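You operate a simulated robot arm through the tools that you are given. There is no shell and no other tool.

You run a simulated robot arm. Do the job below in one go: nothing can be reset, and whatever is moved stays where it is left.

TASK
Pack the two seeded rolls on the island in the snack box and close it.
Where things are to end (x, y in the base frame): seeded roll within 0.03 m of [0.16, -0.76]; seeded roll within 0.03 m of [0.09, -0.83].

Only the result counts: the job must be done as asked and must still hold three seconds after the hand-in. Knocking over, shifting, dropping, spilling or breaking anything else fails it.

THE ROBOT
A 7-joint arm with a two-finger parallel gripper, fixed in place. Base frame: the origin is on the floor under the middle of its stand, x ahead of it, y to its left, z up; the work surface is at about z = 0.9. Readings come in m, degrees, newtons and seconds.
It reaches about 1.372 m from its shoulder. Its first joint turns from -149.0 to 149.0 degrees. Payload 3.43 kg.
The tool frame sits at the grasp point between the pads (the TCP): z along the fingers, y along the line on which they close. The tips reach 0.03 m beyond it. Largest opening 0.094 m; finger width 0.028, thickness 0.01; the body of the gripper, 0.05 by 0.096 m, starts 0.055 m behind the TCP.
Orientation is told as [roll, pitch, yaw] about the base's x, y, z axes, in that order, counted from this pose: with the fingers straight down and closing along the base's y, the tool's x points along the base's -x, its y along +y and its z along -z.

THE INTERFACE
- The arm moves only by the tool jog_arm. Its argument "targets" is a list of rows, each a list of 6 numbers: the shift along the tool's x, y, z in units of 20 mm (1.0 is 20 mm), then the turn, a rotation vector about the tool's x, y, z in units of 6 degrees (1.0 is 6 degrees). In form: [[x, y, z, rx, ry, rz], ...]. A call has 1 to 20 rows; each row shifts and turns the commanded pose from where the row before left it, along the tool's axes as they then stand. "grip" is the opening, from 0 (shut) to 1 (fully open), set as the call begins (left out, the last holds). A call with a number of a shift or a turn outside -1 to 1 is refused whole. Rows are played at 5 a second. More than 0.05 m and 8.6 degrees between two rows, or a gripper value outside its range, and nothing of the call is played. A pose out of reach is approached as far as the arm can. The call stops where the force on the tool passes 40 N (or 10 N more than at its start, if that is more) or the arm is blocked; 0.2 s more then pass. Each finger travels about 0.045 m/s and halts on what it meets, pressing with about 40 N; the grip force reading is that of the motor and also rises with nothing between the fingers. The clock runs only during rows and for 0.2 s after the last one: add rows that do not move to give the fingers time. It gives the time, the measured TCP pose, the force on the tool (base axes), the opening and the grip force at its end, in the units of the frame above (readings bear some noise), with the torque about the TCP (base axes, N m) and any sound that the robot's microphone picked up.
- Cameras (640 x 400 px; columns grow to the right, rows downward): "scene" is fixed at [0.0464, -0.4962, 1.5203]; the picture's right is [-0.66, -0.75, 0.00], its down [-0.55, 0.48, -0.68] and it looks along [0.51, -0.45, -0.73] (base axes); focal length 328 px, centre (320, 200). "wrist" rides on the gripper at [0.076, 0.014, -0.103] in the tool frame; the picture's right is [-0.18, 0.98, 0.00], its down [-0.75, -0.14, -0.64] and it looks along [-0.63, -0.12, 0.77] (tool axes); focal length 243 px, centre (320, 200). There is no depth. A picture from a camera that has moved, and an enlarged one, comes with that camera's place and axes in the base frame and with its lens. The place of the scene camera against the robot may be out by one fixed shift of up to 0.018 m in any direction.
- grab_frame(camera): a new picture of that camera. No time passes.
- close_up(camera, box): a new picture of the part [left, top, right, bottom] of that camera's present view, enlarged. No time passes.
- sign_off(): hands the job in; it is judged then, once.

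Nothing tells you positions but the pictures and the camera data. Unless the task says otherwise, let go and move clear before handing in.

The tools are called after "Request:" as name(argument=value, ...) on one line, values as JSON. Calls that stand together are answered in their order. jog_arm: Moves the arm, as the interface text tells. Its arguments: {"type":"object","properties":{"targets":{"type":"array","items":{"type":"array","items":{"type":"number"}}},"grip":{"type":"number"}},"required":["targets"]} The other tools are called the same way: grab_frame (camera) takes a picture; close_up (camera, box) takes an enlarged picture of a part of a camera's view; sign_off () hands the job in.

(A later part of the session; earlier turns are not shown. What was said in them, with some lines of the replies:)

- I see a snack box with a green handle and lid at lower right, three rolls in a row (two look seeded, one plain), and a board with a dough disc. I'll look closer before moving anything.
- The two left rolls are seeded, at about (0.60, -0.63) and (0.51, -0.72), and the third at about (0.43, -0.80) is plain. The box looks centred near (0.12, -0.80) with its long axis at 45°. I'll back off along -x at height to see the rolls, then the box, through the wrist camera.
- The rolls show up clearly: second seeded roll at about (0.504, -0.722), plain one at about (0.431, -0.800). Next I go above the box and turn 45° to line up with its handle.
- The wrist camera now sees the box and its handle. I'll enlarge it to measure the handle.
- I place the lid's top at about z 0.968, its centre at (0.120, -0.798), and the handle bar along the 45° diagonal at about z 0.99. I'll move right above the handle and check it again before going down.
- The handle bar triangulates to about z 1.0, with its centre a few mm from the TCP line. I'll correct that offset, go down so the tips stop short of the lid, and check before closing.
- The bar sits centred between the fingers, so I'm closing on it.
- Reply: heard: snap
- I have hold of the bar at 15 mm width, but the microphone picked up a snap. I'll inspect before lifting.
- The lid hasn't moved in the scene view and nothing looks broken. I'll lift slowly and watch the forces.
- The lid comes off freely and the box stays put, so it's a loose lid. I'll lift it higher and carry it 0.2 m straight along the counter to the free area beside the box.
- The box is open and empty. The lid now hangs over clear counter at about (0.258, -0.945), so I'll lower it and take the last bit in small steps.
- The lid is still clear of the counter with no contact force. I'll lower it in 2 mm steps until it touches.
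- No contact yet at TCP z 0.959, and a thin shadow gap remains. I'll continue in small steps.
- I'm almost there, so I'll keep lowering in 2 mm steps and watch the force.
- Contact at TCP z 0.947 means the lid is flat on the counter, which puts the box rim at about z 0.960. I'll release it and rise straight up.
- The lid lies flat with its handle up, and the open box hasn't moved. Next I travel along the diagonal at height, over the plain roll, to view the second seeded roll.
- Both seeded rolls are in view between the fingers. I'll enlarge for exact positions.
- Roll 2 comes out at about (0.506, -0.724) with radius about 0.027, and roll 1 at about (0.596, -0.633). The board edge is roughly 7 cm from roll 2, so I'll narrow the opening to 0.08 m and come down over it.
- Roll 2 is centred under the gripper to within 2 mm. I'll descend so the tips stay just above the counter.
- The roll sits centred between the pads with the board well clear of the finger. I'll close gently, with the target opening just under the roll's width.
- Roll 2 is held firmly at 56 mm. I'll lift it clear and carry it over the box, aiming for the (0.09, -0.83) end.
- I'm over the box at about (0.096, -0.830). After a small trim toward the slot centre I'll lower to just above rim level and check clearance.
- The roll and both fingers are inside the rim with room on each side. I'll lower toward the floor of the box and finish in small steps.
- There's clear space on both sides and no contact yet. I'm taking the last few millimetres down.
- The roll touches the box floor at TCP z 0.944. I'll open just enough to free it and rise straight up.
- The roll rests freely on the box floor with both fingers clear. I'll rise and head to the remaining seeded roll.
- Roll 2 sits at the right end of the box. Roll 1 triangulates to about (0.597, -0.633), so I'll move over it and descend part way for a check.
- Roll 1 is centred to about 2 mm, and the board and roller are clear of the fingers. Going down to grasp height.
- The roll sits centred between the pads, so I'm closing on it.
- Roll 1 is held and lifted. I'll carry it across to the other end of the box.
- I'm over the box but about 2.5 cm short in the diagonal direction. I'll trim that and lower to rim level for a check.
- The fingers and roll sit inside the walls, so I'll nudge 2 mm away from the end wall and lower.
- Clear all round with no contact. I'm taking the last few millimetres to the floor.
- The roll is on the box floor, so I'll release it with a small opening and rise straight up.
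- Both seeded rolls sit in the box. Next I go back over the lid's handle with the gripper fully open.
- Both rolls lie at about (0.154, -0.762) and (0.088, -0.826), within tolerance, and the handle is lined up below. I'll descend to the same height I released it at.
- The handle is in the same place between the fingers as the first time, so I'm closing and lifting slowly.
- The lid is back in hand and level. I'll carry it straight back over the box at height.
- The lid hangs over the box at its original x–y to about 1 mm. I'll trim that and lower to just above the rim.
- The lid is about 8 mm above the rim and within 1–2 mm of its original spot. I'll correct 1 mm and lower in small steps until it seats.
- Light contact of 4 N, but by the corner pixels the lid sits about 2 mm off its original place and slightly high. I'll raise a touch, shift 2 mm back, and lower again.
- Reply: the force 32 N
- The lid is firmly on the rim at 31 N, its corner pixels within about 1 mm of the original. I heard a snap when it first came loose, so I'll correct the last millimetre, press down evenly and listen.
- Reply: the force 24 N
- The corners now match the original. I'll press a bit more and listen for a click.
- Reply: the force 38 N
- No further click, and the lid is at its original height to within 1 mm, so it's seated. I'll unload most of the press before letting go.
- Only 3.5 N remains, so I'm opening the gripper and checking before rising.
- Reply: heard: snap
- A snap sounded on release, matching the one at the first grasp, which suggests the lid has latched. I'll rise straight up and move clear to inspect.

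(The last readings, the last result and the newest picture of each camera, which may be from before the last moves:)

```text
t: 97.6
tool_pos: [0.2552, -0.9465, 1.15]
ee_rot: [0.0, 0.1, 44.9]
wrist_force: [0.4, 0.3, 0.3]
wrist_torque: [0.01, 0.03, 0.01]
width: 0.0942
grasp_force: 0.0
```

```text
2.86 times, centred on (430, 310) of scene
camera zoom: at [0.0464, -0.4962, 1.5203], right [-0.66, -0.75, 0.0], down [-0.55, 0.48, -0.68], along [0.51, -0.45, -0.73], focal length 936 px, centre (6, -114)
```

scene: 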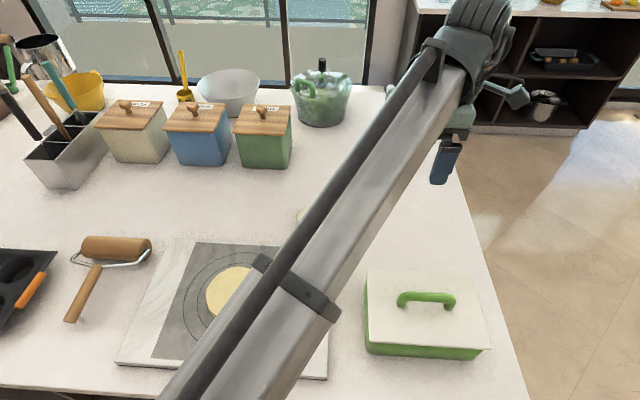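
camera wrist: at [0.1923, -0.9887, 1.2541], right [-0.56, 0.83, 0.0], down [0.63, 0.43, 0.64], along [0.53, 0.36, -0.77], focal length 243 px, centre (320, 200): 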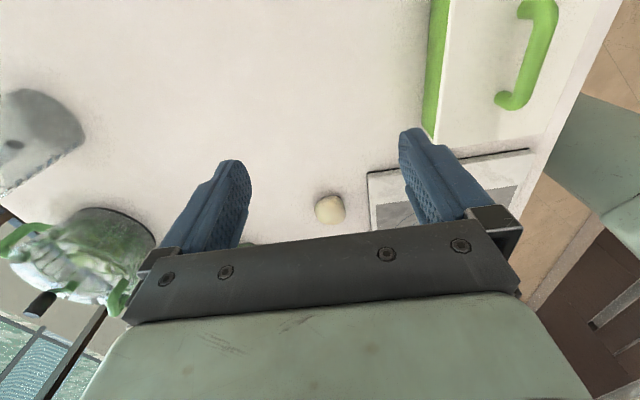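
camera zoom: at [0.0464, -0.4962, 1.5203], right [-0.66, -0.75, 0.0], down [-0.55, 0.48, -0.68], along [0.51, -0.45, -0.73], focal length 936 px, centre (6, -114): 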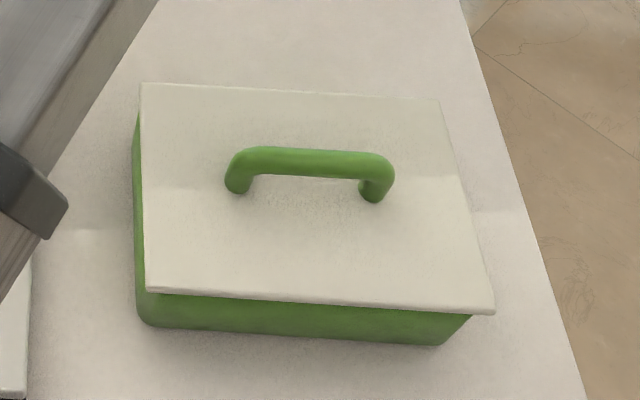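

The lid's corners match the original picture to within a pixel, and the plain roll and everything else look untouched. One last enlarged look at the lid edge before handing in.

Request:
close_up(camera="scene", box=[355, 310, 495, 370])

Request:
close_up(camera="wrist", box=[380, 0, 640, 160])

```text
4.57 times, centred on (425, 340) of scene
camera zoom: at [0.0464, -0.4962, 1.5203], right [-0.66, -0.75, 0.0], down [-0.55, 0.48, -0.68], along [0.51, -0.45, -0.73], focal length 1497 px, centre (-160, -440)
```

zoom: 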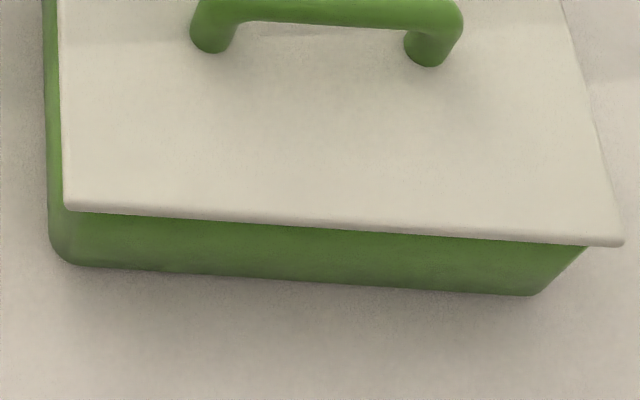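

```text
2.46 times, centred on (510, 80) of wrist
camera zoom: at [0.1923, -0.9887, 1.2541], right [-0.56, 0.83, 0.0], down [0.63, 0.43, 0.64], along [0.53, 0.36, -0.77], focal length 597 px, centre (-148, 495)
```

zoom: 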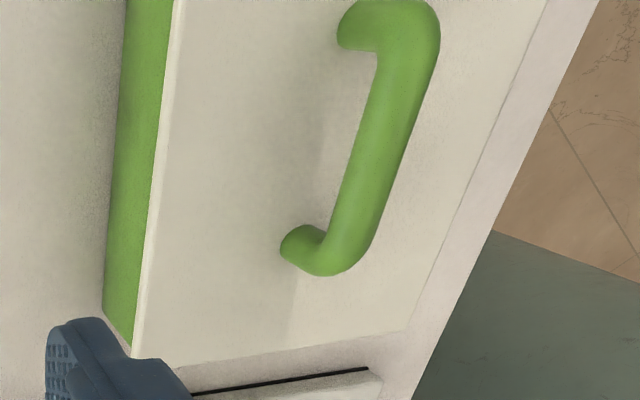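

The lid lies flat on the box with no gap, both seeded rolls are inside near their targets, and the arm is clear. Handing in.

Request:
sign_off()

```text
The job is handed in.
```

Both seeded rolls are in the snack box, and the lid is back on and seated. I've handed the job in, but no verdict came back, so the figures below are my own measurements from the pictures.

| Roll | Target | Where it sits (measured) |
|---|---|---|
| First seeded roll | (0.16, -0.76) | about (0.154, -0.762) |
| Second seeded roll | (0.09, -0.83) | about (0.088, -0.826) |

- **Lid:** its corners match the starting picture to about 1 mm, and there is no visible gap at the rim. The microphone heard a snap when I first gripped the lid and another when I let it go. I take these as the lid unlatching and latching again.
- **Everything else:** the last pictures show the plain roll, dough, board, canisters and roller where they were. The arm is open and clear of the box.
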